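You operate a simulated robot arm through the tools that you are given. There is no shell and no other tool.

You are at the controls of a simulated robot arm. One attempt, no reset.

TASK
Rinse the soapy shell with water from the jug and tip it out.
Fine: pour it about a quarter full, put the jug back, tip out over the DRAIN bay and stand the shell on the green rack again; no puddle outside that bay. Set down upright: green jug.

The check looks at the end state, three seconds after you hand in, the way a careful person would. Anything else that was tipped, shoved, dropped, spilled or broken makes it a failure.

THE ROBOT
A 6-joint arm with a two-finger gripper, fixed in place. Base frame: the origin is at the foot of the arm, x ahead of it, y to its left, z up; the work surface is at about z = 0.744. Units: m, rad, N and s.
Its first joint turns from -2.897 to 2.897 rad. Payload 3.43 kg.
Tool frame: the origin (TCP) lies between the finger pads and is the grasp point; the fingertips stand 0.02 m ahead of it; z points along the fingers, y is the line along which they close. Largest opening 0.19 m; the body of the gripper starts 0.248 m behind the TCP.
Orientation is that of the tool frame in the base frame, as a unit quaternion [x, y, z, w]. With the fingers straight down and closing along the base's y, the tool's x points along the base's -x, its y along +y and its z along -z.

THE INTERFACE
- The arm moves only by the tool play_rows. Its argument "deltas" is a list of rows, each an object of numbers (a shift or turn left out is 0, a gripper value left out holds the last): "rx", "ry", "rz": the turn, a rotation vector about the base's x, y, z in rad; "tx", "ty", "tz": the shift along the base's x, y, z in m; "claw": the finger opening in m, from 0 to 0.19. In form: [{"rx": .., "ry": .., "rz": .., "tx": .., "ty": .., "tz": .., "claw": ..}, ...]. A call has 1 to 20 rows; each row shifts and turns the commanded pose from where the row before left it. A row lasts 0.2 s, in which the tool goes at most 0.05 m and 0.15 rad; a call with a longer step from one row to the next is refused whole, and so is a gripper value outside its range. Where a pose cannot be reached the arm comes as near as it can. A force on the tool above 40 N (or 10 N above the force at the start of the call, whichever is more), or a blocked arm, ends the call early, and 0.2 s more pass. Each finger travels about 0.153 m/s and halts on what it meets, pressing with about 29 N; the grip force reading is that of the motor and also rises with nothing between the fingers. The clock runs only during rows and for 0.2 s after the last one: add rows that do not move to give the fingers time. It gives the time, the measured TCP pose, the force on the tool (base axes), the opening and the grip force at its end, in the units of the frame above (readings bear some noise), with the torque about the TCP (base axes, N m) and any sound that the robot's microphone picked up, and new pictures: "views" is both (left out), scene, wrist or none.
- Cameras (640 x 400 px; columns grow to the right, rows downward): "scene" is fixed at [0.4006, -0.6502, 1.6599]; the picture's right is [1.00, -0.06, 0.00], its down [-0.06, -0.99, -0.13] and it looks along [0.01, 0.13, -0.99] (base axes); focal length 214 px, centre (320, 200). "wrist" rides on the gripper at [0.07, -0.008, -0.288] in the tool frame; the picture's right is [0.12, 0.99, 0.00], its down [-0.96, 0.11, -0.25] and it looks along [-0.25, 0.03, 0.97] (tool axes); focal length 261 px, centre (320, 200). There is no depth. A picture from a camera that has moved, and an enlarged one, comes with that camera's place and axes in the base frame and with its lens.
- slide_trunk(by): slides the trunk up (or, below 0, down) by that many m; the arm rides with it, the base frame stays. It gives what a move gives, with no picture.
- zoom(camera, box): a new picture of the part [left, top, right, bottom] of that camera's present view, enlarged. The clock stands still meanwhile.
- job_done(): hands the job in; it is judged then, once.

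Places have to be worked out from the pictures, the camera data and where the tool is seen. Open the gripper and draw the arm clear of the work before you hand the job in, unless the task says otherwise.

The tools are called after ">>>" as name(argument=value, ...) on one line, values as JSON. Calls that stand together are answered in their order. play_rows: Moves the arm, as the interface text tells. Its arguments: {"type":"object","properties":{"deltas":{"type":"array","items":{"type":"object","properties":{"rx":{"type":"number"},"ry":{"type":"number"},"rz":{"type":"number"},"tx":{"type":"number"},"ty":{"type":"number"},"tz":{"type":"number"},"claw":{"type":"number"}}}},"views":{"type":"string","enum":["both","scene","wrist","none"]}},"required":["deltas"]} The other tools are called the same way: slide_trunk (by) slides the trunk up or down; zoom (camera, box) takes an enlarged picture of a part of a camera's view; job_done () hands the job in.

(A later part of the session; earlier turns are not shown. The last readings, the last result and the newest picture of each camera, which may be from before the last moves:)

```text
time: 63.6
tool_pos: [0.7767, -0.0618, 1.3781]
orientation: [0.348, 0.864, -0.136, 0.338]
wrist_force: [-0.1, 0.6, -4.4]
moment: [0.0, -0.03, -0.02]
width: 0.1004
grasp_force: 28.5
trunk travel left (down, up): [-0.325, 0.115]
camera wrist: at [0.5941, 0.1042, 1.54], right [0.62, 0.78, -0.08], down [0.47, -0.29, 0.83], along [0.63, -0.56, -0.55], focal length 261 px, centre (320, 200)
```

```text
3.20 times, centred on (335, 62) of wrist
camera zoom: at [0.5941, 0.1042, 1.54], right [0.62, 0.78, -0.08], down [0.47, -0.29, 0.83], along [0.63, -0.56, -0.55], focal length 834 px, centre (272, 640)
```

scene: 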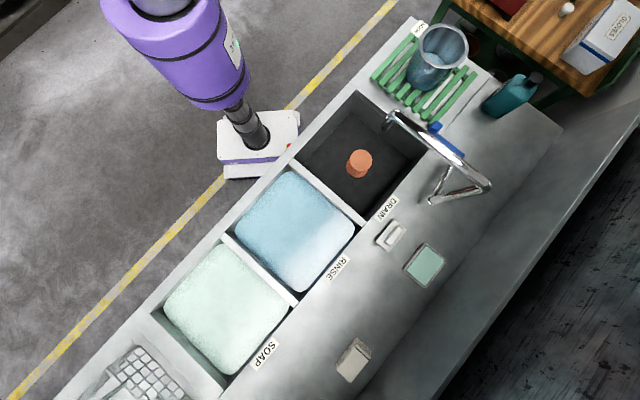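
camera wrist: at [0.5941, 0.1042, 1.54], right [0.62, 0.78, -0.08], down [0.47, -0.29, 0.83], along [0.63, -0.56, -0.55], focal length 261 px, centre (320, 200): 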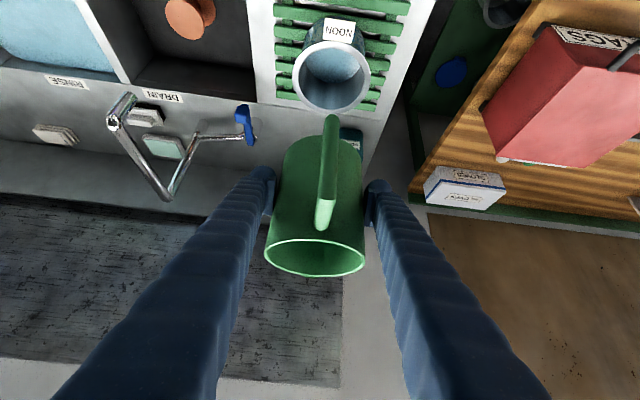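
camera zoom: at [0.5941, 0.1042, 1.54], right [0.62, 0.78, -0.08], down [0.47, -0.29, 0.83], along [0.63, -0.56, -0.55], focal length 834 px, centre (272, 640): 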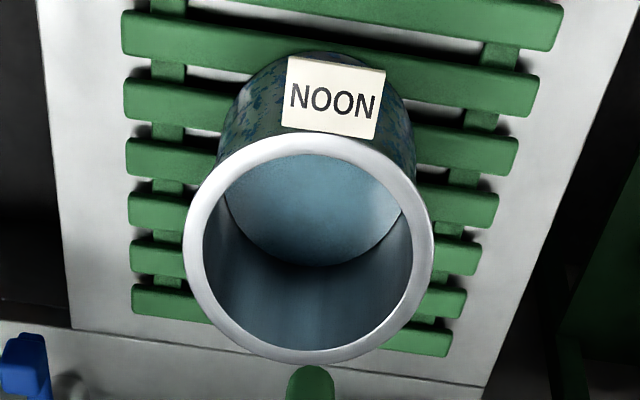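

The water level reads about 23 % of the shell's depth, which is good. I carry the jug back along the same high route above the faucet.

>>> play_rows(deltas=[{"tx": 0.0007, "ty": -0.015}, {"tx": 0.0014, "ty": -0.03}, {"tx": 0.0019, "ty": -0.0395}, {"tx": 0.0019, "ty": -0.0395}, {"tx": 0.0019, "ty": -0.0395}, {"tx": 0.0019, "ty": -0.0395}, {"tx": 0.0019, "ty": -0.0395}, {"tx": 0.0019, "ty": -0.0395}, {"tx": 0.0019, "ty": -0.0395}, {"tx": 0.0019, "ty": -0.0395}, {"tx": 0.001, "ty": -0.025}, {"tx": -0.005, "ty": -0.012}, {}], views="wrist")

>>> play_rows(deltas=[{"tx": -0.009, "ty": -0.0119}, {"tx": -0.018, "ty": -0.024}, {"tx": -0.0238, "ty": -0.0317}, {"tx": -0.0238, "ty": -0.0317}, {"tx": -0.0238, "ty": -0.0317}, {"tx": -0.0238, "ty": -0.0317}, {"tx": -0.0238, "ty": -0.0317}, {"tx": -0.0238, "ty": -0.0317}, {"tx": -0.0238, "ty": -0.0317}, {"tx": -0.0238, "ty": -0.0317}, {"tx": -0.0238, "ty": -0.0317}, {"tx": -0.0238, "ty": -0.0317}, {"tx": -0.015, "ty": -0.02}, {"tx": -0.006, "ty": -0.008}, {}], views="both")

```text
time: 66.4
tool_pos: [0.7938, -0.4596, 1.3752]
orientation: [0.348, 0.864, -0.135, 0.339]
wrist_force: [-0.2, -0.3, -4.4]
moment: [-0.03, -0.06, -0.03]
width: 0.1003
grasp_force: 28.5
trunk travel left (down, up): [-0.325, 0.115]
camera wrist: at [0.6102, -0.2948, 1.5383], right [0.62, 0.78, -0.08], down [0.47, -0.29, 0.83], along [0.63, -0.56, -0.55], focal length 261 px, centre (320, 200)
```

wrist: 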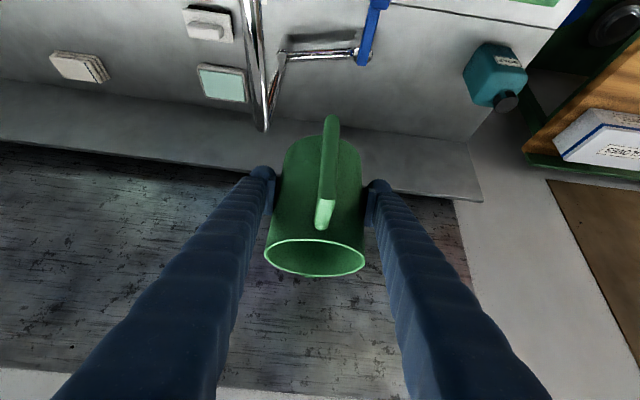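

```text
time: 69.6
tool_pos: [0.5071, -0.8417, 1.3787]
orientation: [0.347, 0.864, -0.134, 0.339]
wrist_force: [-0.2, -0.6, -4.6]
moment: [0.0, 0.0, 0.0]
width: 0.1003
grasp_force: 28.9
trunk travel left (down, up): [-0.325, 0.115]
camera wrist: at [0.3227, -0.6758, 1.5407], right [0.62, 0.78, -0.08], down [0.47, -0.29, 0.83], along [0.63, -0.56, -0.55], focal length 261 px, centre (320, 200)
```

scene: 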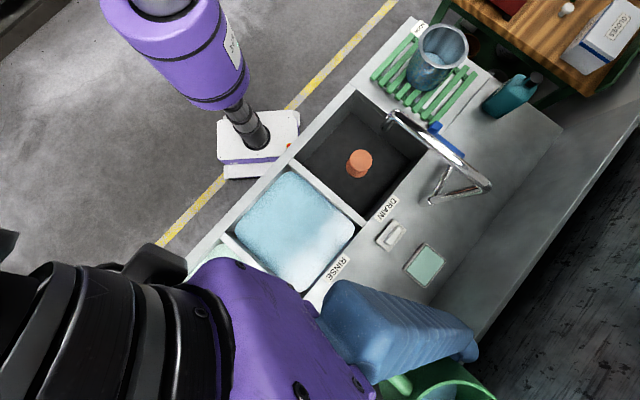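
wrist: 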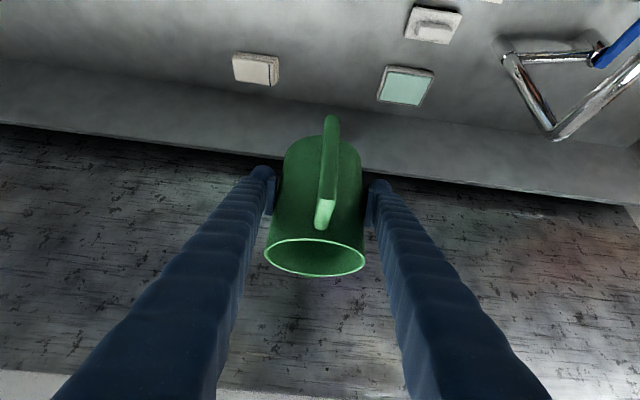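

Back above the jug's original spot, with 4.5 N in hand. I lower with the arm to just above the deck.

>>> play_rows(deltas=[{"tz": -0.015}, {"tz": -0.03}, {"tz": -0.04}, {"tz": -0.04}, {"tz": -0.04}, {"tz": -0.04}, {"tz": -0.04}, {"tz": -0.04}, {"tz": -0.04}, {"tz": -0.03}, {"tz": -0.02}, {"tz": -0.013}, {}], views="both")

```text
time: 72.4
tool_pos: [0.5075, -0.8387, 0.9893]
orientation: [0.349, 0.864, -0.135, 0.338]
wrist_force: [-0.5, 0.1, -4.0]
moment: [-0.03, -0.05, 0.0]
width: 0.1002
grasp_force: 28.7
trunk travel left (down, up): [-0.325, 0.115]
camera wrist: at [0.3235, -0.6742, 1.1509], right [0.62, 0.78, -0.08], down [0.47, -0.29, 0.83], along [0.63, -0.56, -0.55], focal length 261 px, centre (320, 200)
```

scene: 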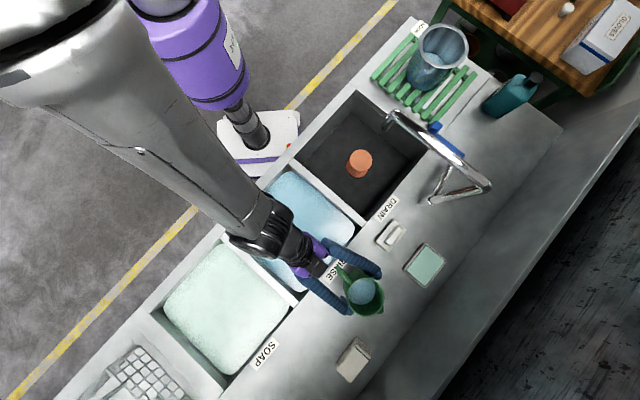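
wrist: 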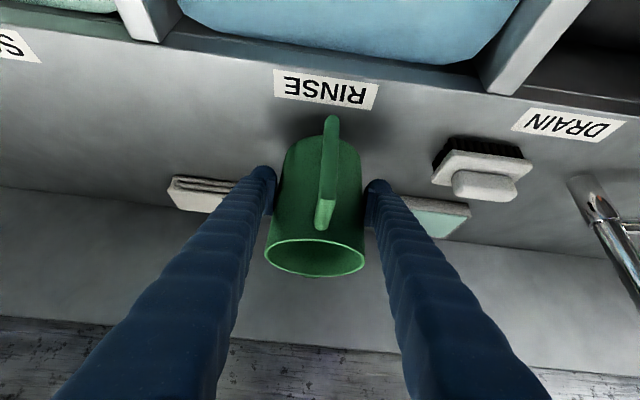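

About 3 cm above the deck. I lower in small steps watching for contact.

>>> play_rows(deltas=[{"tz": -0.007}, {"tz": -0.007}, {"tz": -0.007}, {}], views="none")

>>> play_rows(deltas=[{"tz": -0.003}, {"tz": -0.003}, {}], views="none")

>>> play_rows(deltas=[{"tz": -0.003}, {}], views="wrist")

```text
time: 73.4
tool_pos: [0.5072, -0.84, 0.9684]
orientation: [0.348, 0.864, -0.134, 0.338]
wrist_force: [0.4, -0.3, -4.1]
moment: [-0.03, -0.05, -0.02]
width: 0.1
grasp_force: 28.9
trunk travel left (down, up): [-0.325, 0.115]
```

```text
time: 74.2
tool_pos: [0.5071, -0.8395, 0.9616]
orientation: [0.349, 0.864, -0.135, 0.338]
wrist_force: [0.8, 0.1, -3.6]
moment: [-0.05, 0.01, 0.01]
width: 0.0998
grasp_force: 29.3
trunk travel left (down, up): [-0.325, 0.115]
```

```text
time: 74.8
tool_pos: [0.5065, -0.8392, 0.9592]
orientation: [0.348, 0.864, -0.135, 0.337]
wrist_force: [-0.2, -0.3, -4.4]
moment: [-0.04, -0.03, -0.02]
width: 0.1
grasp_force: 29.3
trunk travel left (down, up): [-0.325, 0.115]
camera wrist: at [0.3234, -0.6744, 1.1211], right [0.62, 0.78, -0.08], down [0.47, -0.29, 0.83], along [0.63, -0.56, -0.55], focal length 261 px, centre (320, 200)
```

wrist: 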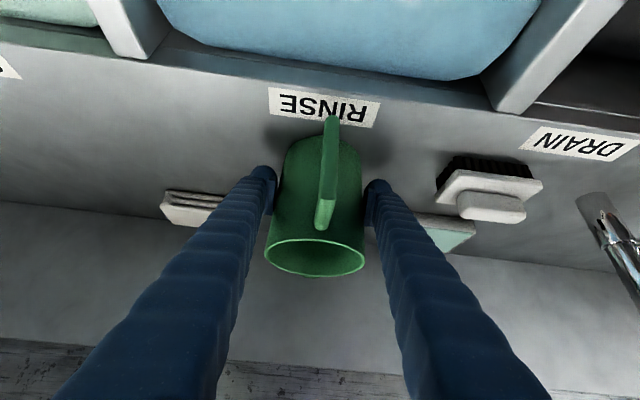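

No contact yet at z=0.959. I continue in 2 mm steps.

>>> play_rows(deltas=[{"tz": -0.002}, {}], views="none")

>>> play_rows(deltas=[{"tz": -0.002}, {}], views="none")

>>> play_rows(deltas=[{"tz": -0.002}, {}], views="wrist")

```text
time: 75.4
tool_pos: [0.5063, -0.839, 0.9583]
orientation: [0.348, 0.864, -0.135, 0.338]
wrist_force: [0.8, -0.1, -3.2]
moment: [0.02, -0.05, -0.01]
width: 0.0998
grasp_force: 29.5
trunk travel left (down, up): [-0.325, 0.115]
```

```text
time: 76.0
tool_pos: [0.5077, -0.8393, 0.9575]
orientation: [0.347, 0.863, -0.136, 0.34]
wrist_force: [0.5, 3.4, 11.2]
moment: [0.73, -0.04, -0.05]
width: 0.0998
grasp_force: 29.1
trunk travel left (down, up): [-0.325, 0.115]
```

```text
time: 76.6
tool_pos: [0.5073, -0.8404, 0.9565]
orientation: [0.347, 0.863, -0.136, 0.341]
wrist_force: [-0.5, -4.0, 19.8]
moment: [0.19, -0.08, -0.02]
width: 0.0996
grasp_force: 29.0
trunk travel left (down, up): [-0.325, 0.115]
camera wrist: at [0.3233, -0.6748, 1.1177], right [0.63, 0.78, -0.08], down [0.47, -0.29, 0.84], along [0.63, -0.56, -0.54], focal length 261 px, centre (320, 200)
```

wrist: 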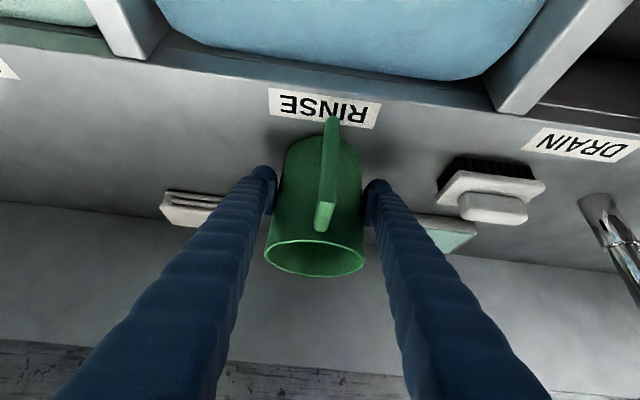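

Contact was reached at z≈0.957 and I'm now pressing about 20 N, so I ease up 3 mm before releasing.

>>> play_rows(deltas=[{"tz": 0.003}, {}], views="none")

```text
time: 77.2
tool_pos: [0.5068, -0.8388, 0.9566]
orientation: [0.347, 0.864, -0.135, 0.339]
wrist_force: [2.6, -0.4, 7.9]
moment: [-0.01, -0.21, 0.0]
width: 0.0995
grasp_force: 29.2
trunk travel left (down, up): [-0.325, 0.115]
```

The remaining push is about 8 N. I ease another 1 mm and open the claw gently.

>>> play_rows(deltas=[{"tz": 0.001}, {}, {"claw": 0.105}, {"claw": 0.115}, {"claw": 0.13}, {"claw": 0.15}, {"claw": 0.15}, {}], views="both")

```text
time: 79.0
tool_pos: [0.508, -0.8404, 0.9567]
orientation: [0.347, 0.864, -0.134, 0.338]
wrist_force: [0.2, 0.1, -0.7]
moment: [0.0, 0.02, 0.0]
width: 0.1497
grasp_force: 0.1
trunk travel left (down, up): [-0.325, 0.115]
camera wrist: at [0.3232, -0.6742, 1.1199], right [0.62, 0.78, -0.08], down [0.47, -0.29, 0.83], along [0.63, -0.56, -0.55], focal length 261 px, centre (320, 200)
```

scene: 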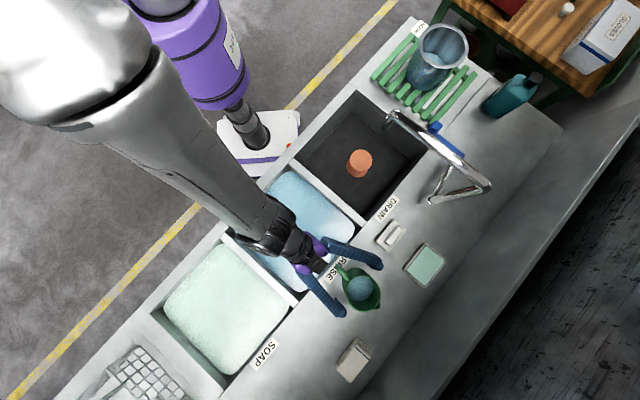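
wrist: 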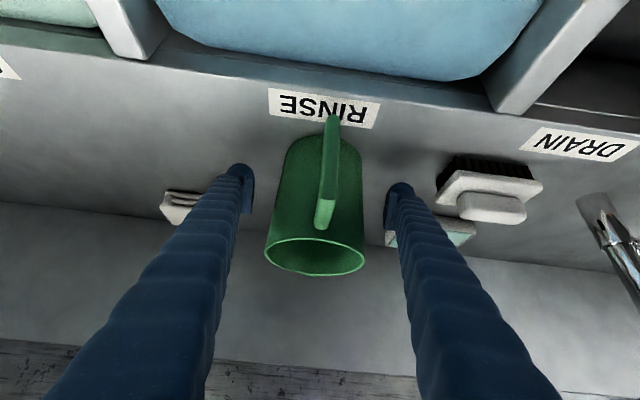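

The jug stands free and upright at its spot. I raise the open gripper straight up clear of the jug.

>>> play_rows(deltas=[{"tz": 0.01}, {"tz": 0.02}, {"tz": 0.04}, {"tz": 0.045}, {"tz": 0.045}, {"tz": 0.045}, {"tz": 0.045}, {"tz": 0.045}, {"tz": 0.045}, {"tz": 0.03}, {}], views="both")

```text
time: 81.4
tool_pos: [0.5071, -0.8372, 1.3257]
orientation: [0.349, 0.864, -0.135, 0.338]
wrist_force: [0.4, 0.4, 0.3]
moment: [0.02, 0.01, 0.0]
width: 0.15
grasp_force: 0.1
trunk travel left (down, up): [-0.325, 0.115]
camera wrist: at [0.324, -0.673, 1.4867], right [0.62, 0.78, -0.08], down [0.47, -0.29, 0.83], along [0.63, -0.56, -0.55], focal length 261 px, centre (320, 200)
```

scene: 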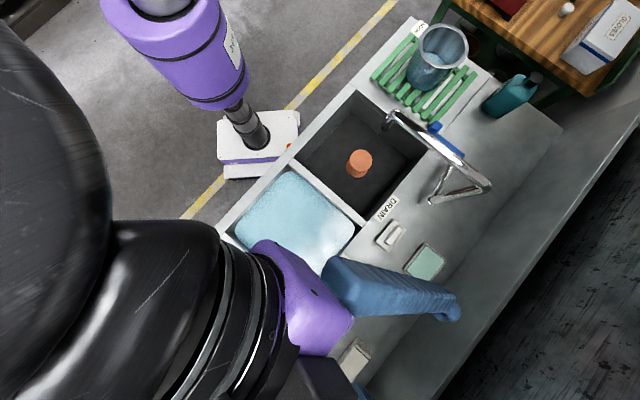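
wrist: 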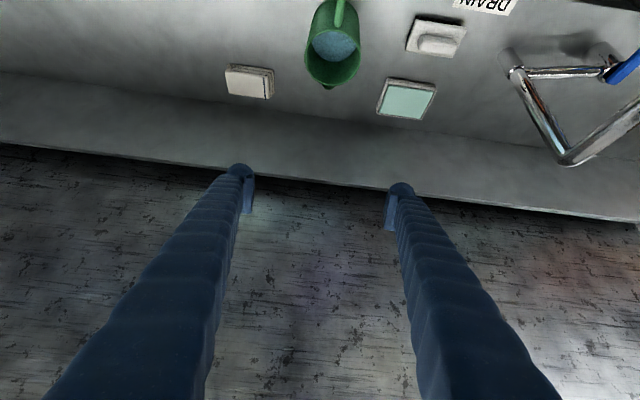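

The jug stands level with water in it, undisturbed. I travel back high over the faucet with the claw opening fully, toward the rack side.

>>> play_rows(deltas=[{"tx": 0.0129, "ty": 0.0171, "tz": 0.01, "claw": 0.19}, {"tx": 0.0257, "ty": 0.0343, "tz": 0.01}, {"tx": 0.0257, "ty": 0.0343, "tz": 0.01}, {"tx": 0.0257, "ty": 0.0343, "tz": 0.01}, {"tx": 0.0257, "ty": 0.0343, "tz": 0.01}, {"tx": 0.0257, "ty": 0.0343, "tz": 0.005}, {"tx": 0.0257, "ty": 0.0343}, {"tx": 0.0257, "ty": 0.0343}, {"tx": 0.0257, "ty": 0.0343}, {"tx": 0.0257, "ty": 0.0343}, {"tx": 0.0257, "ty": 0.0343}, {"tx": 0.01, "ty": 0.04}, {"ty": 0.045}, {"ty": 0.045}, {"ty": 0.045}, {"ty": 0.045}, {"ty": 0.04}, {"ty": 0.03}, {}], views="both")

```text
time: 85.4
tool_pos: [0.7851, -0.1921, 1.3822]
orientation: [0.348, 0.864, -0.135, 0.338]
wrist_force: [-1.0, -0.1, 0.1]
moment: [0.0, -0.01, -0.03]
width: 0.1902
grasp_force: 0.1
trunk travel left (down, up): [-0.325, 0.115]
camera wrist: at [0.6016, -0.0257, 1.5444], right [0.62, 0.78, -0.08], down [0.47, -0.29, 0.83], along [0.63, -0.56, -0.55], focal length 261 px, centre (320, 200)
```

scene: 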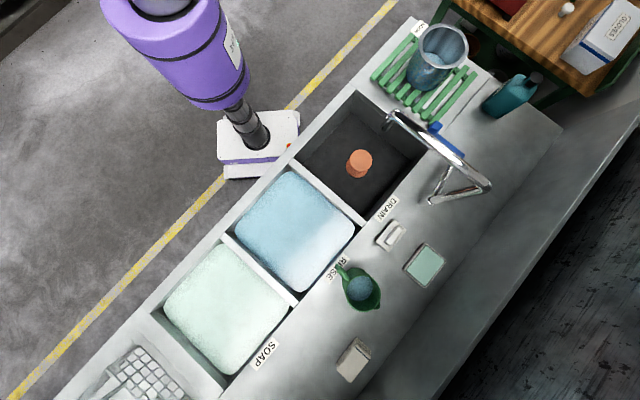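
wrist: 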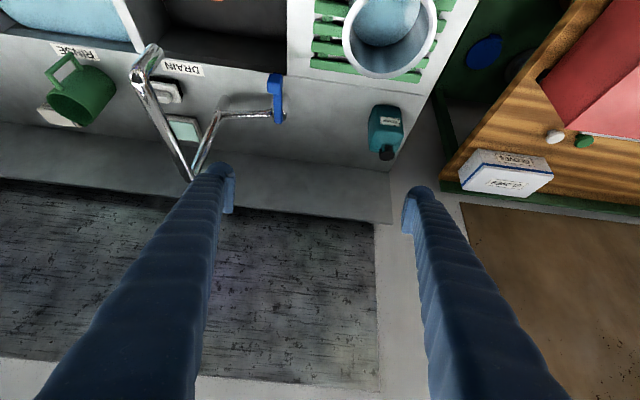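

The jug is visible standing upright. I now pitch the tool up to 20° below horizontal above the shell, as a pre-grasp pose that also tests reach.

>>> play_rows(deltas=[{"tx": 0.0078, "ty": 0.0178, "tz": -0.0264, "rx": -0.066, "ry": -0.0683}, {"tx": 0.0078, "ty": 0.0178, "tz": -0.0264, "rx": -0.066, "ry": -0.0683}, {"tx": 0.0078, "ty": 0.0178, "tz": -0.0264, "rx": -0.066, "ry": -0.0683}, {"tx": 0.0078, "ty": 0.0178, "tz": -0.0264, "rx": -0.066, "ry": -0.0683}, {"tx": 0.0078, "ty": 0.0178, "tz": -0.0264, "rx": -0.066, "ry": -0.0683}, {}], views="both")

```text
time: 86.8
tool_pos: [0.8263, -0.0972, 1.2517]
orientation: [0.305, 0.76, -0.213, 0.533]
wrist_force: [0.5, 0.3, 0.1]
moment: [-0.01, -0.01, -0.01]
width: 0.1899
grasp_force: 0.0
trunk travel left (down, up): [-0.325, 0.115]
camera wrist: at [0.608, 0.1006, 1.2817], right [0.66, 0.75, -0.11], down [0.15, 0.02, 0.99], along [0.74, -0.67, -0.1], focal length 261 px, centre (320, 200)
```

scene: 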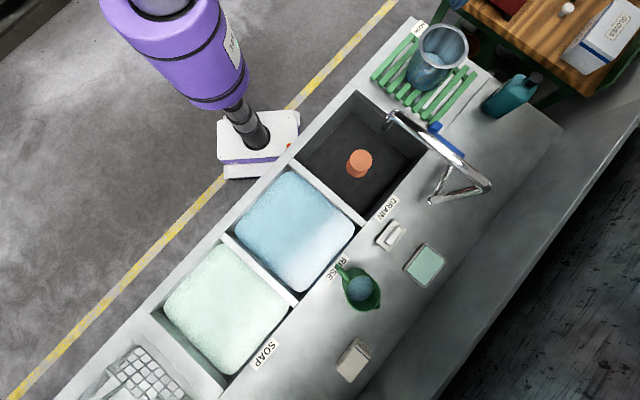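
wrist: 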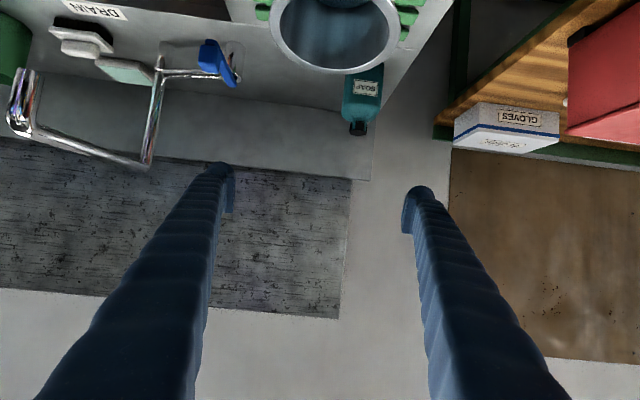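

The pre-grasp pose is reachable. Before touching the shell I rehearse, empty-handed and high, rolling the gripper about its own axis by about 128°, the motion I want for tipping out.

>>> play_rows(deltas=[{"rx": 0.0952, "ry": -0.0909, "rz": -0.0477}, {"rx": 0.0952, "ry": -0.0909, "rz": -0.0477}, {"rx": 0.0952, "ry": -0.0909, "rz": -0.0477}, {"rx": 0.0952, "ry": -0.0909, "rz": -0.0477}, {"rx": 0.0952, "ry": -0.0909, "rz": -0.0477}, {"rx": 0.0952, "ry": -0.0909, "rz": -0.0477}, {"rx": 0.0952, "ry": -0.0909, "rz": -0.0477}, {"rx": 0.0952, "ry": -0.0909, "rz": -0.0477}, {"rx": 0.0952, "ry": -0.0909, "rz": -0.0477}, {"rx": 0.0952, "ry": -0.0909, "rz": -0.0477}, {"rx": 0.0952, "ry": -0.0909, "rz": -0.0477}, {"rx": 0.0952, "ry": -0.0909, "rz": -0.0477}, {"rx": 0.0952, "ry": -0.0909, "rz": -0.0477}, {"rx": 0.0952, "ry": -0.0909, "rz": -0.0477}, {"rx": 0.0952, "ry": -0.0909, "rz": -0.0477}, {"rx": 0.0952, "ry": -0.0909, "rz": -0.0477}, {}], views="wrist")

```text
time: 90.4
tool_pos: [1.1488, -0.0868, 1.6925]
orientation: [0.849, 0.135, 0.358, 0.366]
wrist_force: [-1.8, 0.0, 1.6]
moment: [0.27, 0.05, 0.25]
width: 0.1901
grasp_force: 0.1
out of reach, approached as far as the arm can: row 2, 3, 4, 5, 6, 7, 8, 9, 10, 11, 12, 13, 14, 15, 16
trunk travel left (down, up): [-0.325, 0.115]
camera wrist: at [0.9962, 0.1044, 1.8572], right [0.05, -0.63, 0.77], down [-0.86, -0.42, -0.29], along [0.51, -0.65, -0.57], focal length 261 px, centre (320, 200)
```

wrist: 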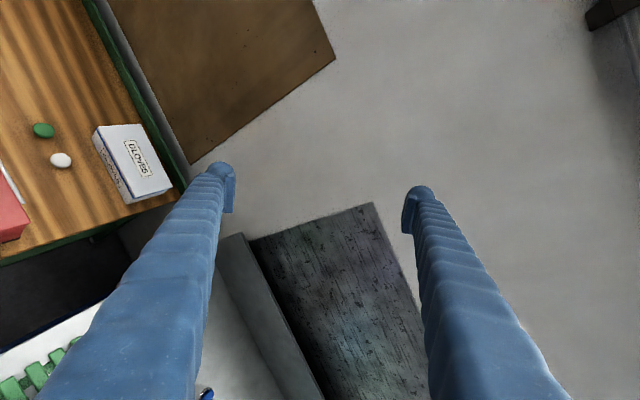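

Positive roll is out of reach: the arm wandered to (1.15,-0.09,1.69) in free space without contact. I'll undo this step by step, rotating back while returning toward the pre-grasp point, and check the first part.

>>> play_rows(deltas=[{"rx": -0.0978, "ry": 0.0756, "rz": 0.0511, "tx": -0.0202, "tz": -0.015}, {"rx": -0.0978, "ry": 0.0756, "rz": 0.0511, "tx": -0.0202, "tz": -0.015}, {"rx": -0.0978, "ry": 0.0756, "rz": 0.0511, "tx": -0.0202, "tz": -0.015}, {}], views="both")

```text
time: 91.4
tool_pos: [1.0995, -0.086, 1.6401]
orientation: [0.806, 0.293, 0.266, 0.44]
wrist_force: [0.3, 0.6, -0.8]
moment: [-0.13, -0.03, -0.07]
width: 0.1899
grasp_force: 0.1
out of reach, approached as far as the arm can: row 1
trunk travel left (down, up): [-0.325, 0.115]
camera wrist: at [0.9492, 0.1277, 1.7773], right [0.32, -0.35, 0.88], down [-0.8, -0.59, 0.05], along [0.5, -0.72, -0.47], focal length 261 px, centre (320, 200)
```

scene: 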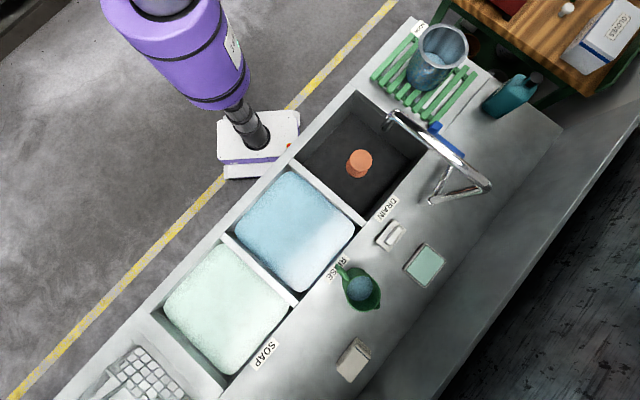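
wrist: 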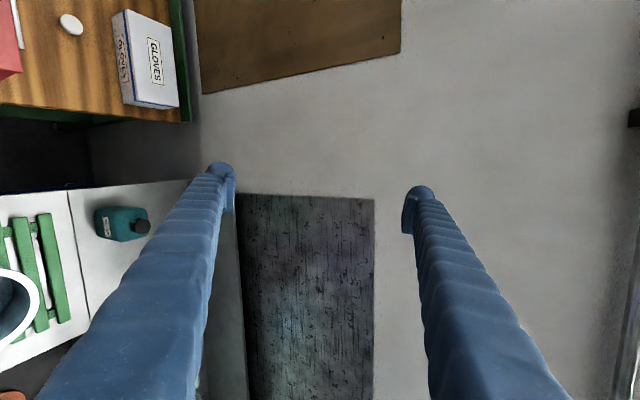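

Recovery works: only the first row was flagged. I continue the remaining turn back and return above the shell at a safe height.

>>> play_rows(deltas=[{"rx": -0.098, "ry": 0.0755, "rz": 0.0503, "tx": -0.021, "ty": -0.0008, "tz": -0.0262}, {"rx": -0.098, "ry": 0.0755, "rz": 0.0503, "tx": -0.021, "ty": -0.0008, "tz": -0.0262}, {"rx": -0.098, "ry": 0.0755, "rz": 0.0503, "tx": -0.021, "ty": -0.0008, "tz": -0.0262}, {"rx": -0.098, "ry": 0.0755, "rz": 0.0503, "tx": -0.021, "ty": -0.0008, "tz": -0.0262}, {"rx": -0.098, "ry": 0.0755, "rz": 0.0503, "tx": -0.021, "ty": -0.0008, "tz": -0.0262}, {"rx": -0.098, "ry": 0.0755, "rz": 0.0503, "tx": -0.021, "ty": -0.0008, "tz": -0.0262}, {}], views="wrist")

```text
time: 93.0
tool_pos: [0.9745, -0.0897, 1.4834]
orientation: [0.632, 0.561, 0.049, 0.532]
wrist_force: [-1.1, -0.6, 0.4]
moment: [-0.02, 0.0, -0.02]
width: 0.1901
grasp_force: 0.2
trunk travel left (down, up): [-0.325, 0.115]
camera wrist: at [0.8051, 0.1391, 1.5624], right [0.69, 0.29, 0.66], down [-0.44, -0.56, 0.7], along [0.57, -0.78, -0.26], focal length 261 px, centre (320, 200)
```

wrist: 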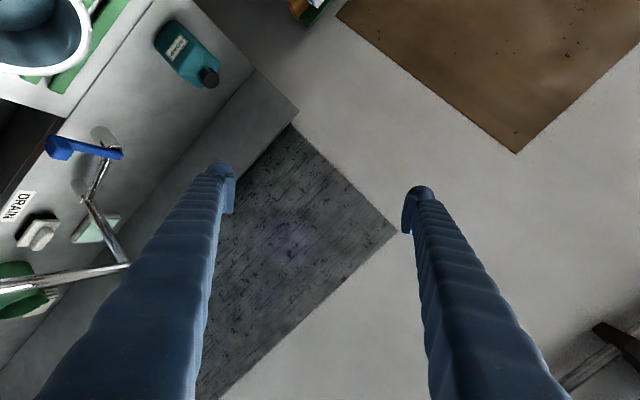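

Halfway back with no flags. I finish the return to the pre-grasp orientation.

>>> play_rows(deltas=[{"rx": -0.098, "ry": 0.0755, "rz": 0.0503, "tx": -0.021, "ty": -0.0008, "tz": -0.0262}, {"rx": -0.098, "ry": 0.0755, "rz": 0.0503, "tx": -0.021, "ty": -0.0008, "tz": -0.0262}, {"rx": -0.098, "ry": 0.0755, "rz": 0.0503, "tx": -0.021, "ty": -0.0008, "tz": -0.0262}, {"rx": -0.098, "ry": 0.0755, "rz": 0.0503, "tx": -0.021, "ty": -0.0008, "tz": -0.0262}, {"rx": -0.098, "ry": 0.0755, "rz": 0.0503, "tx": -0.021, "ty": -0.0008, "tz": -0.0262}, {"rx": -0.098, "ry": 0.0755, "rz": 0.0503, "tx": -0.021, "ty": -0.0008, "tz": -0.0262}, {"rx": -0.098, "ry": 0.0755, "rz": 0.0503, "tx": -0.021, "ty": -0.0008, "tz": -0.0262}, {}], views="wrist")

```text
time: 94.8
tool_pos: [0.8232, -0.0945, 1.2999]
orientation: [0.306, 0.76, -0.211, 0.532]
wrist_force: [0.4, 0.3, -0.8]
moment: [-0.04, 0.02, -0.04]
width: 0.19
grasp_force: 0.1
trunk travel left (down, up): [-0.325, 0.115]
camera wrist: at [0.6048, 0.1022, 1.3302], right [0.66, 0.75, -0.11], down [0.15, 0.01, 0.99], along [0.74, -0.66, -0.1], focal length 261 px, centre (320, 200)
```

wrist: 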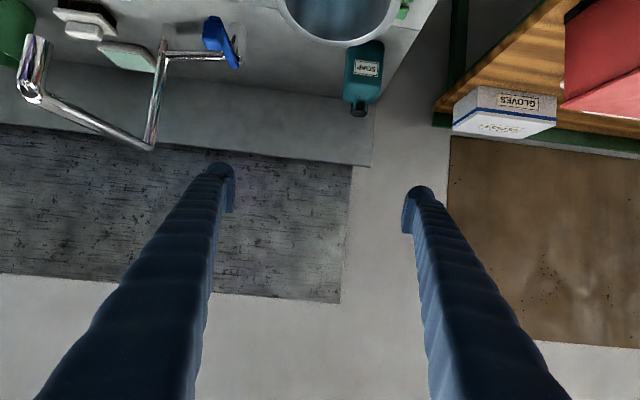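

The pre-grasp orientation is restored with no flags. I test the opposite roll with only a few rows, to see whether that direction is free.

>>> play_rows(deltas=[{"rx": -0.0952, "ry": 0.0909, "rz": 0.0477}, {"rx": -0.0952, "ry": 0.0909, "rz": 0.0477}, {"rx": -0.0952, "ry": 0.0909, "rz": 0.0477}], views="none")

```text
time: 95.6
tool_pos: [0.8235, -0.0967, 1.3003]
orientation: [0.14, 0.808, -0.317, 0.477]
wrist_force: [-0.8, -0.3, 1.0]
moment: [0.01, 0.0, -0.02]
width: 0.19
grasp_force: 0.0
trunk travel left (down, up): [-0.325, 0.115]
```

Negative roll works so far. I continue in small batches to find its range.

>>> play_rows(deltas=[{"rx": -0.0952, "ry": 0.0909, "rz": 0.0477}, {"rx": -0.0952, "ry": 0.0909, "rz": 0.0477}, {"rx": -0.0952, "ry": 0.0909, "rz": 0.0477}, {"rx": -0.0952, "ry": 0.0909, "rz": 0.0477}], views="none")

>>> play_rows(deltas=[{"rx": -0.0952, "ry": 0.0909, "rz": 0.0477}, {"rx": -0.0952, "ry": 0.0909, "rz": 0.0477}, {"rx": -0.0952, "ry": 0.0909, "rz": 0.0477}], views="none")

```text
time: 96.6
tool_pos: [0.8241, -0.0967, 1.3016]
orientation: [-0.088, 0.816, -0.437, 0.369]
wrist_force: [0.1, 0.3, 0.1]
moment: [0.01, -0.02, -0.01]
width: 0.19
grasp_force: 0.1
trunk travel left (down, up): [-0.325, 0.115]
```

```text
time: 97.4
tool_pos: [0.8245, -0.0967, 1.3011]
orientation: [-0.255, 0.779, -0.505, 0.27]
wrist_force: [-0.1, -0.1, -0.6]
moment: [-0.05, 0.0, 0.01]
width: 0.1898
grasp_force: 0.0
trunk travel left (down, up): [-0.325, 0.115]
```

1.4 rad of negative roll is fine. I continue up to about 2.24 rad.

>>> play_rows(deltas=[{"rx": -0.0952, "ry": 0.0909, "rz": 0.0477}, {"rx": -0.0952, "ry": 0.0909, "rz": 0.0477}, {"rx": -0.0952, "ry": 0.0909, "rz": 0.0477}], views="none")

>>> play_rows(deltas=[{"rx": -0.0952, "ry": 0.0909, "rz": 0.0477}, {"rx": -0.0952, "ry": 0.0909, "rz": 0.0477}, {"rx": -0.0952, "ry": 0.0909, "rz": 0.0477}], views="wrist")

```text
time: 98.2
tool_pos: [0.8244, -0.0971, 1.3013]
orientation: [-0.411, 0.71, -0.55, 0.157]
wrist_force: [0.1, -0.3, -0.4]
moment: [0.0, 0.0, -0.01]
width: 0.1902
grasp_force: 0.1
trunk travel left (down, up): [-0.325, 0.115]
```

```text
time: 99.0
tool_pos: [0.824, -0.098, 1.3013]
orientation: [-0.55, 0.607, -0.573, 0.04]
wrist_force: [0.0, 0.6, 0.0]
moment: [-0.02, 0.0, 0.01]
width: 0.1901
grasp_force: 0.1
trunk travel left (down, up): [-0.325, 0.115]
camera wrist: at [0.6074, 0.0427, 1.4452], right [-0.66, -0.34, -0.66], down [0.14, 0.82, -0.56], along [0.73, -0.46, -0.5], focal length 261 px, centre (320, 200)
```

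wrist: 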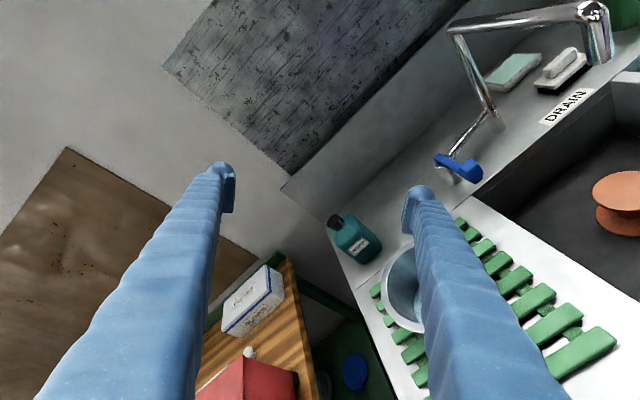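

2.24 rad of negative roll is free, so the joint was near its positive end. I'll grasp with the hand turned a full half-turn, camera on top; that leaves range to tip either way and a view from above. I complete the half turn.

>>> play_rows(deltas=[{"rx": -0.0876, "ry": 0.0836, "rz": 0.0439}, {"rx": -0.0876, "ry": 0.0836, "rz": 0.0439}, {"rx": -0.0876, "ry": 0.0836, "rz": 0.0439}], views="none")

>>> play_rows(deltas=[{"rx": -0.0876, "ry": 0.0836, "rz": 0.0439}, {"rx": -0.0876, "ry": 0.0836, "rz": 0.0439}, {"rx": -0.0876, "ry": 0.0836, "rz": 0.0439}, {"rx": -0.0876, "ry": 0.0836, "rz": 0.0439}, {}], views="both")

```text
time: 99.8
tool_pos: [0.8237, -0.0972, 1.3006]
orientation: [0.656, -0.49, 0.57, 0.072]
wrist_force: [-0.3, -0.4, 0.9]
moment: [-0.01, -0.03, -0.01]
width: 0.19
grasp_force: 0.0
trunk travel left (down, up): [-0.325, 0.115]
```

```text
time: 101.0
tool_pos: [0.8244, -0.0976, 1.3015]
orientation: [0.758, -0.306, 0.534, 0.214]
wrist_force: [-0.7, 0.9, 0.2]
moment: [-0.02, 0.04, -0.01]
width: 0.1901
grasp_force: 0.1
trunk travel left (down, up): [-0.325, 0.115]
camera wrist: at [0.6527, 0.0801, 1.4634], right [-0.66, -0.74, 0.11], down [-0.48, 0.31, -0.82], along [0.58, -0.59, -0.56], focal length 261 px, centre (320, 200)
```

scene: 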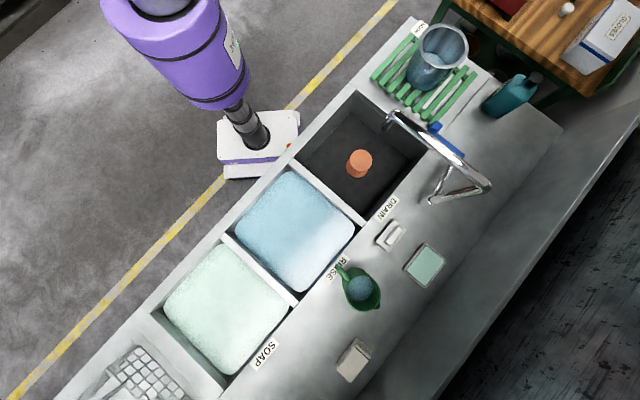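
wrist: 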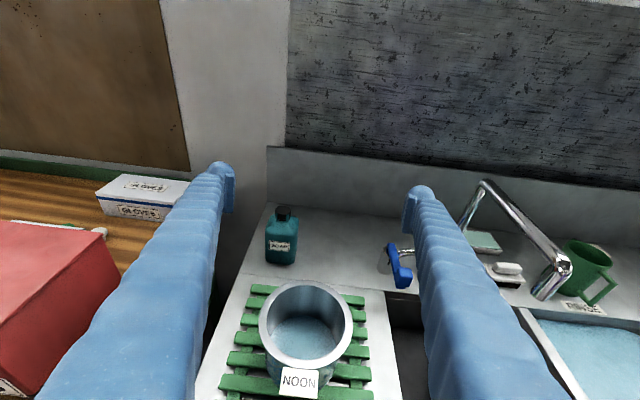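

The camera is now on top with a clear view of the shell, tag, faucet and jug. I rehearse the tip-out pose empty-handed: move toward the drain bay while turning the tool to point along -y.

>>> play_rows(deltas=[{"tx": -0.02, "ty": -0.015, "tz": -0.02, "rz": -0.09}, {"tx": -0.028, "ty": -0.0203, "tz": -0.02, "rz": -0.1}, {"tx": -0.028, "ty": -0.0203, "tz": -0.02, "rz": -0.1}, {"tx": -0.028, "ty": -0.0203, "tz": -0.02, "rz": -0.1}, {"tx": -0.028, "ty": -0.0203, "tz": -0.01, "rz": -0.1}, {"tx": -0.028, "ty": -0.0203, "rz": -0.1}, {"tx": -0.028, "ty": -0.0203, "rz": -0.1}, {"tx": -0.028, "ty": -0.02, "rz": -0.113}, {}], views="both")

```text
time: 103.0
tool_pos: [0.6065, -0.2568, 1.2121]
orientation: [-0.577, 0.579, -0.408, -0.406]
wrist_force: [0.0, 0.5, -0.2]
moment: [0.01, 0.0, -0.04]
width: 0.1896
grasp_force: 0.1
trunk travel left (down, up): [-0.325, 0.115]
camera wrist: at [0.6149, -0.0106, 1.3743], right [-0.99, -0.04, 0.11], down [-0.11, 0.56, -0.82], along [-0.03, -0.83, -0.56], focal length 261 px, centre (320, 200)
```

scene: 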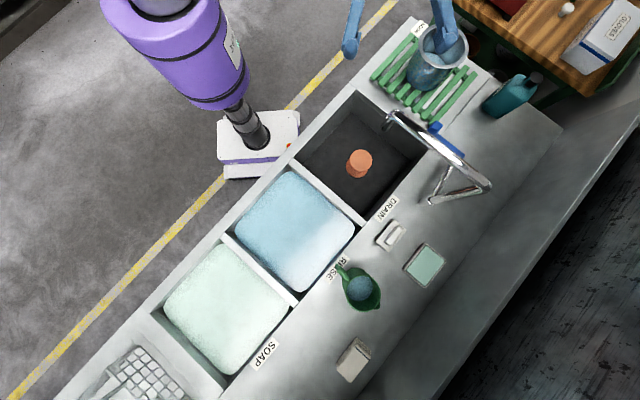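
wrist: 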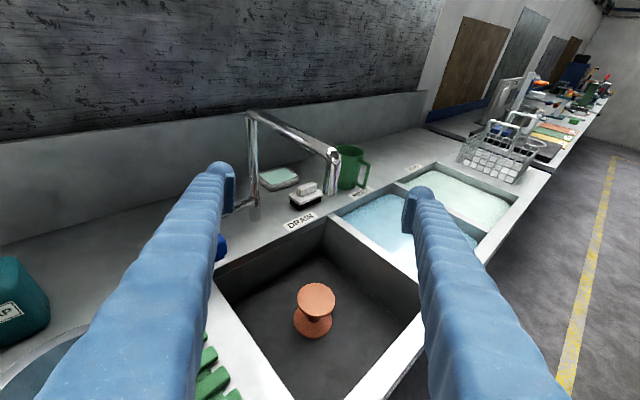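

From here I see the bay corners and the spout end near (0.59,-0.395, z 1.14–1.21) well. I lower to the planned tip-out point (0.60,-0.29,1.09) and try the first part of the positive roll empty-handed.

>>> play_rows(deltas=[{"tx": -0.0016, "ty": -0.0083, "tz": -0.0305}, {"tx": -0.0016, "ty": -0.0083, "tz": -0.0305}, {"tx": -0.0016, "ty": -0.0083, "tz": -0.0305}, {"tx": -0.0016, "ty": -0.0083, "tz": -0.0305}, {}], views="none")

>>> play_rows(deltas=[{"ry": -0.1317, "rz": -0.047}, {"ry": -0.1317, "rz": -0.047}, {"ry": -0.1317, "rz": -0.047}, {"ry": -0.1317, "rz": -0.047}], views="none")

```text
time: 104.2
tool_pos: [0.6002, -0.2902, 1.0943]
orientation: [-0.578, 0.579, -0.409, -0.405]
wrist_force: [0.0, -0.7, 0.3]
moment: [-0.03, 0.01, -0.01]
width: 0.1898
grasp_force: 0.0
trunk travel left (down, up): [-0.325, 0.115]
```

```text
time: 105.2
tool_pos: [0.6013, -0.2876, 1.091]
orientation: [-0.395, 0.716, -0.505, -0.277]
wrist_force: [0.0, 0.2, 0.1]
moment: [-0.01, 0.03, 0.0]
width: 0.1899
grasp_force: 0.0
trunk travel left (down, up): [-0.325, 0.115]
```

The first 0.56 rad of roll works at the bay. I continue the rehearsal in batches.

>>> play_rows(deltas=[{"ry": -0.1317, "rz": -0.047}, {"ry": -0.1317, "rz": -0.047}, {"ry": -0.1317, "rz": -0.047}, {"ry": -0.1317, "rz": -0.047}], views="none")

>>> play_rows(deltas=[{"ry": -0.1317, "rz": -0.047}, {"ry": -0.1317, "rz": -0.047}, {"ry": -0.1317, "rz": -0.047}, {"ry": -0.1317, "rz": -0.047}], views="none")

>>> play_rows(deltas=[{"ry": -0.1317, "rz": -0.047}, {"ry": -0.1317, "rz": -0.047}, {"ry": -0.1317, "rz": -0.047}, {"ry": -0.1317, "rz": -0.047}, {}], views="both")

```text
time: 106.2
tool_pos: [0.6028, -0.2877, 1.0892]
orientation: [-0.181, 0.796, -0.563, -0.126]
wrist_force: [-0.3, -0.1, 0.3]
moment: [0.0, -0.02, 0.02]
width: 0.1901
grasp_force: 0.1
trunk travel left (down, up): [-0.325, 0.115]
```

```text
time: 107.2
tool_pos: [0.602, -0.2874, 1.0896]
orientation: [0.047, 0.815, -0.576, 0.034]
wrist_force: [-0.7, -0.3, 0.4]
moment: [0.01, 0.01, 0.0]
width: 0.19
grasp_force: 0.2
trunk travel left (down, up): [-0.325, 0.115]
```

```text
time: 108.4
tool_pos: [0.6014, -0.2868, 1.0889]
orientation: [0.269, 0.771, -0.545, 0.191]
wrist_force: [1.0, 0.4, 0.6]
moment: [-0.02, -0.01, -0.01]
width: 0.19
grasp_force: 0.0
trunk travel left (down, up): [-0.325, 0.115]
camera wrist: at [0.5418, -0.0022, 1.1481], right [0.53, 0.28, -0.8], down [0.82, 0.06, 0.56], along [0.21, -0.96, -0.2], focal length 261 px, centre (320, 200)
```

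scene: 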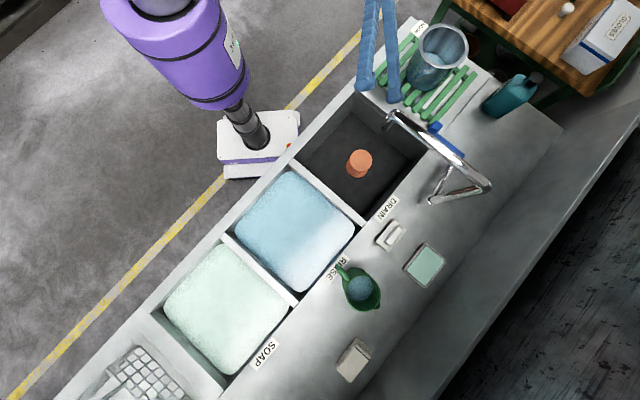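
wrist: 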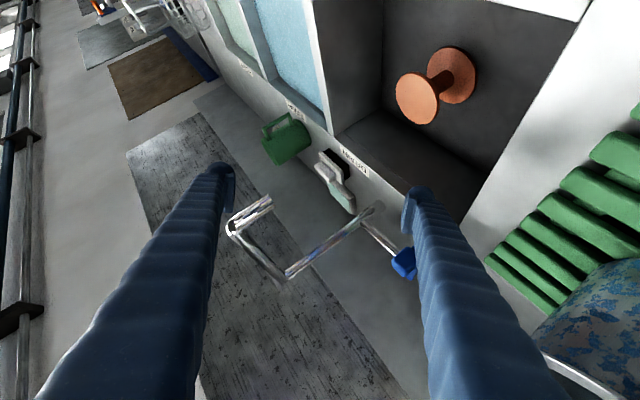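

The whole roll at the tip-out point works with clearance from the faucet, and the drop point lies inside the bay. I roll back to level.

>>> play_rows(deltas=[{"ry": 0.1317, "rz": 0.047}, {"ry": 0.1317, "rz": 0.047}, {"ry": 0.1317, "rz": 0.047}, {"ry": 0.1317, "rz": 0.047}, {"ry": 0.1317, "rz": 0.047}, {"ry": 0.1317, "rz": 0.047}, {"ry": 0.1317, "rz": 0.047}, {"ry": 0.1317, "rz": 0.047}, {"ry": 0.1317, "rz": 0.047}, {"ry": 0.1317, "rz": 0.047}, {"ry": 0.1317, "rz": 0.047}, {"ry": 0.1317, "rz": 0.047}, {"ry": 0.1317, "rz": 0.047}, {"ry": 0.1317, "rz": 0.047}, {"ry": 0.1317, "rz": 0.047}, {"ry": 0.1317, "rz": 0.047}, {}], views="none")

```text
time: 112.0
tool_pos: [0.6006, -0.2876, 1.0897]
orientation: [-0.577, 0.579, -0.407, -0.406]
wrist_force: [0.1, -0.1, 0.6]
moment: [0.0, 0.01, -0.02]
width: 0.1899
grasp_force: 0.0
trunk travel left (down, up): [-0.325, 0.115]
```

Rolled back exactly. I return above the shell, turning the tool back to point along -45° over it.

>>> play_rows(deltas=[{"tx": 0.0016, "ty": 0.0083, "tz": 0.0305}, {"tx": 0.0016, "ty": 0.0083, "tz": 0.0305}, {"tx": 0.0016, "ty": 0.0083, "tz": 0.0305}, {"tx": 0.0016, "ty": 0.0083, "tz": 0.0305}, {"tx": 0.028, "ty": 0.02, "rz": 0.113}, {"tx": 0.028, "ty": 0.0203, "rz": 0.1}, {"tx": 0.028, "ty": 0.0203, "rz": 0.1}, {"tx": 0.028, "ty": 0.0203, "tz": 0.01, "rz": 0.1}, {"tx": 0.028, "ty": 0.0203, "tz": 0.01, "rz": 0.1}, {"tx": 0.028, "ty": 0.0203, "tz": 0.01, "rz": 0.1}, {"tx": 0.028, "ty": 0.0203, "tz": 0.01, "rz": 0.1}, {"tx": 0.02, "ty": 0.015, "tz": 0.01, "rz": 0.09}, {}], views="both")

```text
time: 114.8
tool_pos: [0.8226, -0.0975, 1.2597]
orientation: [0.758, -0.307, 0.534, 0.213]
wrist_force: [-0.6, -0.1, 0.1]
moment: [0.03, 0.05, 0.01]
width: 0.1901
grasp_force: 0.0
trunk travel left (down, up): [-0.325, 0.115]
camera wrist: at [0.6508, 0.0795, 1.4218], right [-0.66, -0.74, 0.11], down [-0.48, 0.31, -0.82], along [0.58, -0.59, -0.56], focal length 261 px, centre (320, 200)
```

scene: 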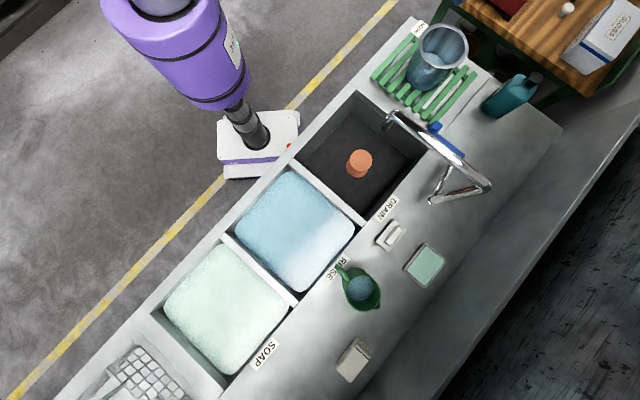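
wrist: 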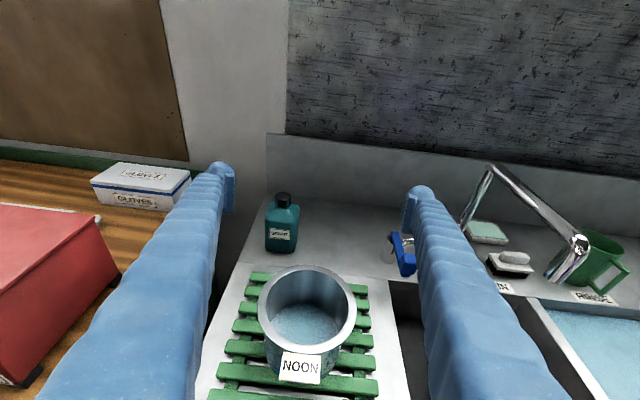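

The shell centre comes out again at (0.825,-0.103). I centre on it and lower to just above the rim to check the side clearances.

>>> play_rows(deltas=[{"tx": 0.002, "ty": -0.0055, "tz": -0.03}, {"tz": -0.04}, {"tz": -0.04}, {"tz": -0.03}, {"tz": -0.02}, {}], views="both")

>>> zoom(camera="scene", box=[360, 0, 500, 110])

```text
time: 116.2
tool_pos: [0.8265, -0.1023, 1.0993]
orientation: [0.758, -0.307, 0.534, 0.213]
wrist_force: [1.0, -1.1, -0.1]
moment: [0.01, 0.01, -0.03]
width: 0.1899
grasp_force: 0.1
trunk travel left (down, up): [-0.325, 0.115]
camera wrist: at [0.6543, 0.0747, 1.2615], right [-0.66, -0.74, 0.11], down [-0.48, 0.31, -0.82], along [0.58, -0.59, -0.56], focal length 261 px, centre (320, 200)
```

scene: 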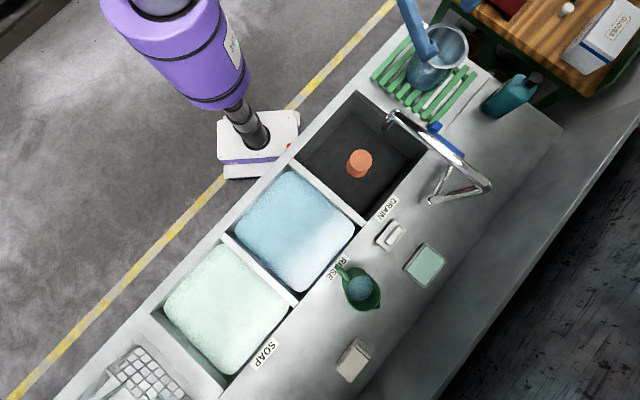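
wrist: 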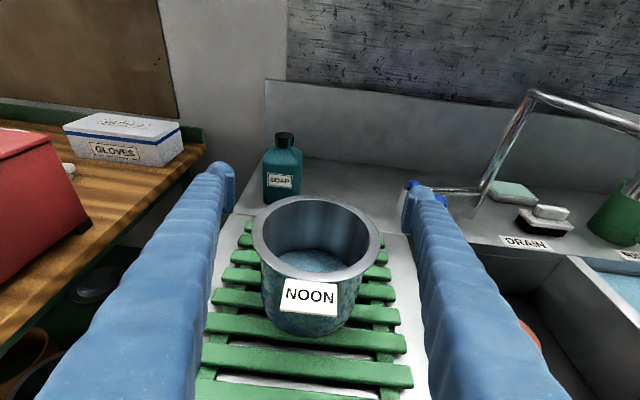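

```text
3.64 times, centred on (430, 55) of scene
camera zoom: at [0.4006, -0.6502, 1.6599], right [1.0, -0.06, 0.0], down [-0.06, -0.99, -0.13], along [0.01, 0.13, -0.99], focal length 780 px, centre (-80, 727)
```

zoom: 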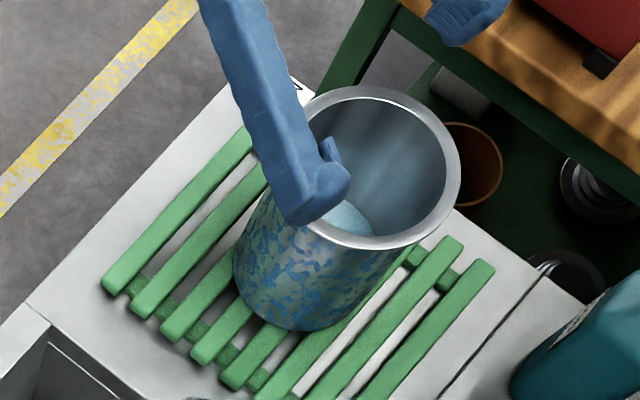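

The shell is laterally centred between the fingers. I enlarge the wrist view to see the tag and finger clearances.

>>> zoom(camera="wrist", box=[200, 150, 440, 350])

```text
2.00 times, centred on (320, 250) of wrist
camera zoom: at [0.6543, 0.0747, 1.2615], right [-0.66, -0.74, 0.11], down [-0.48, 0.31, -0.82], along [0.58, -0.59, -0.56], focal length 521 px, centre (320, 100)
```

zoom: 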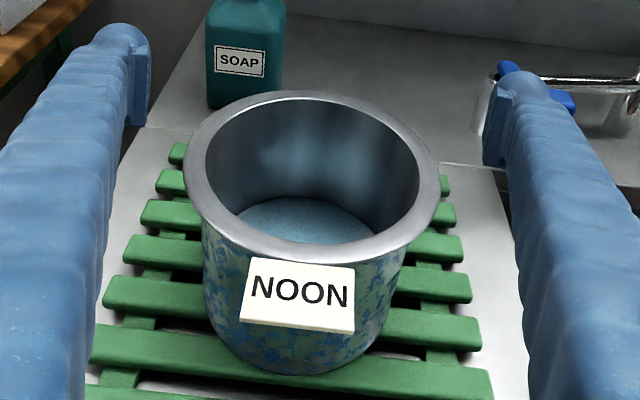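

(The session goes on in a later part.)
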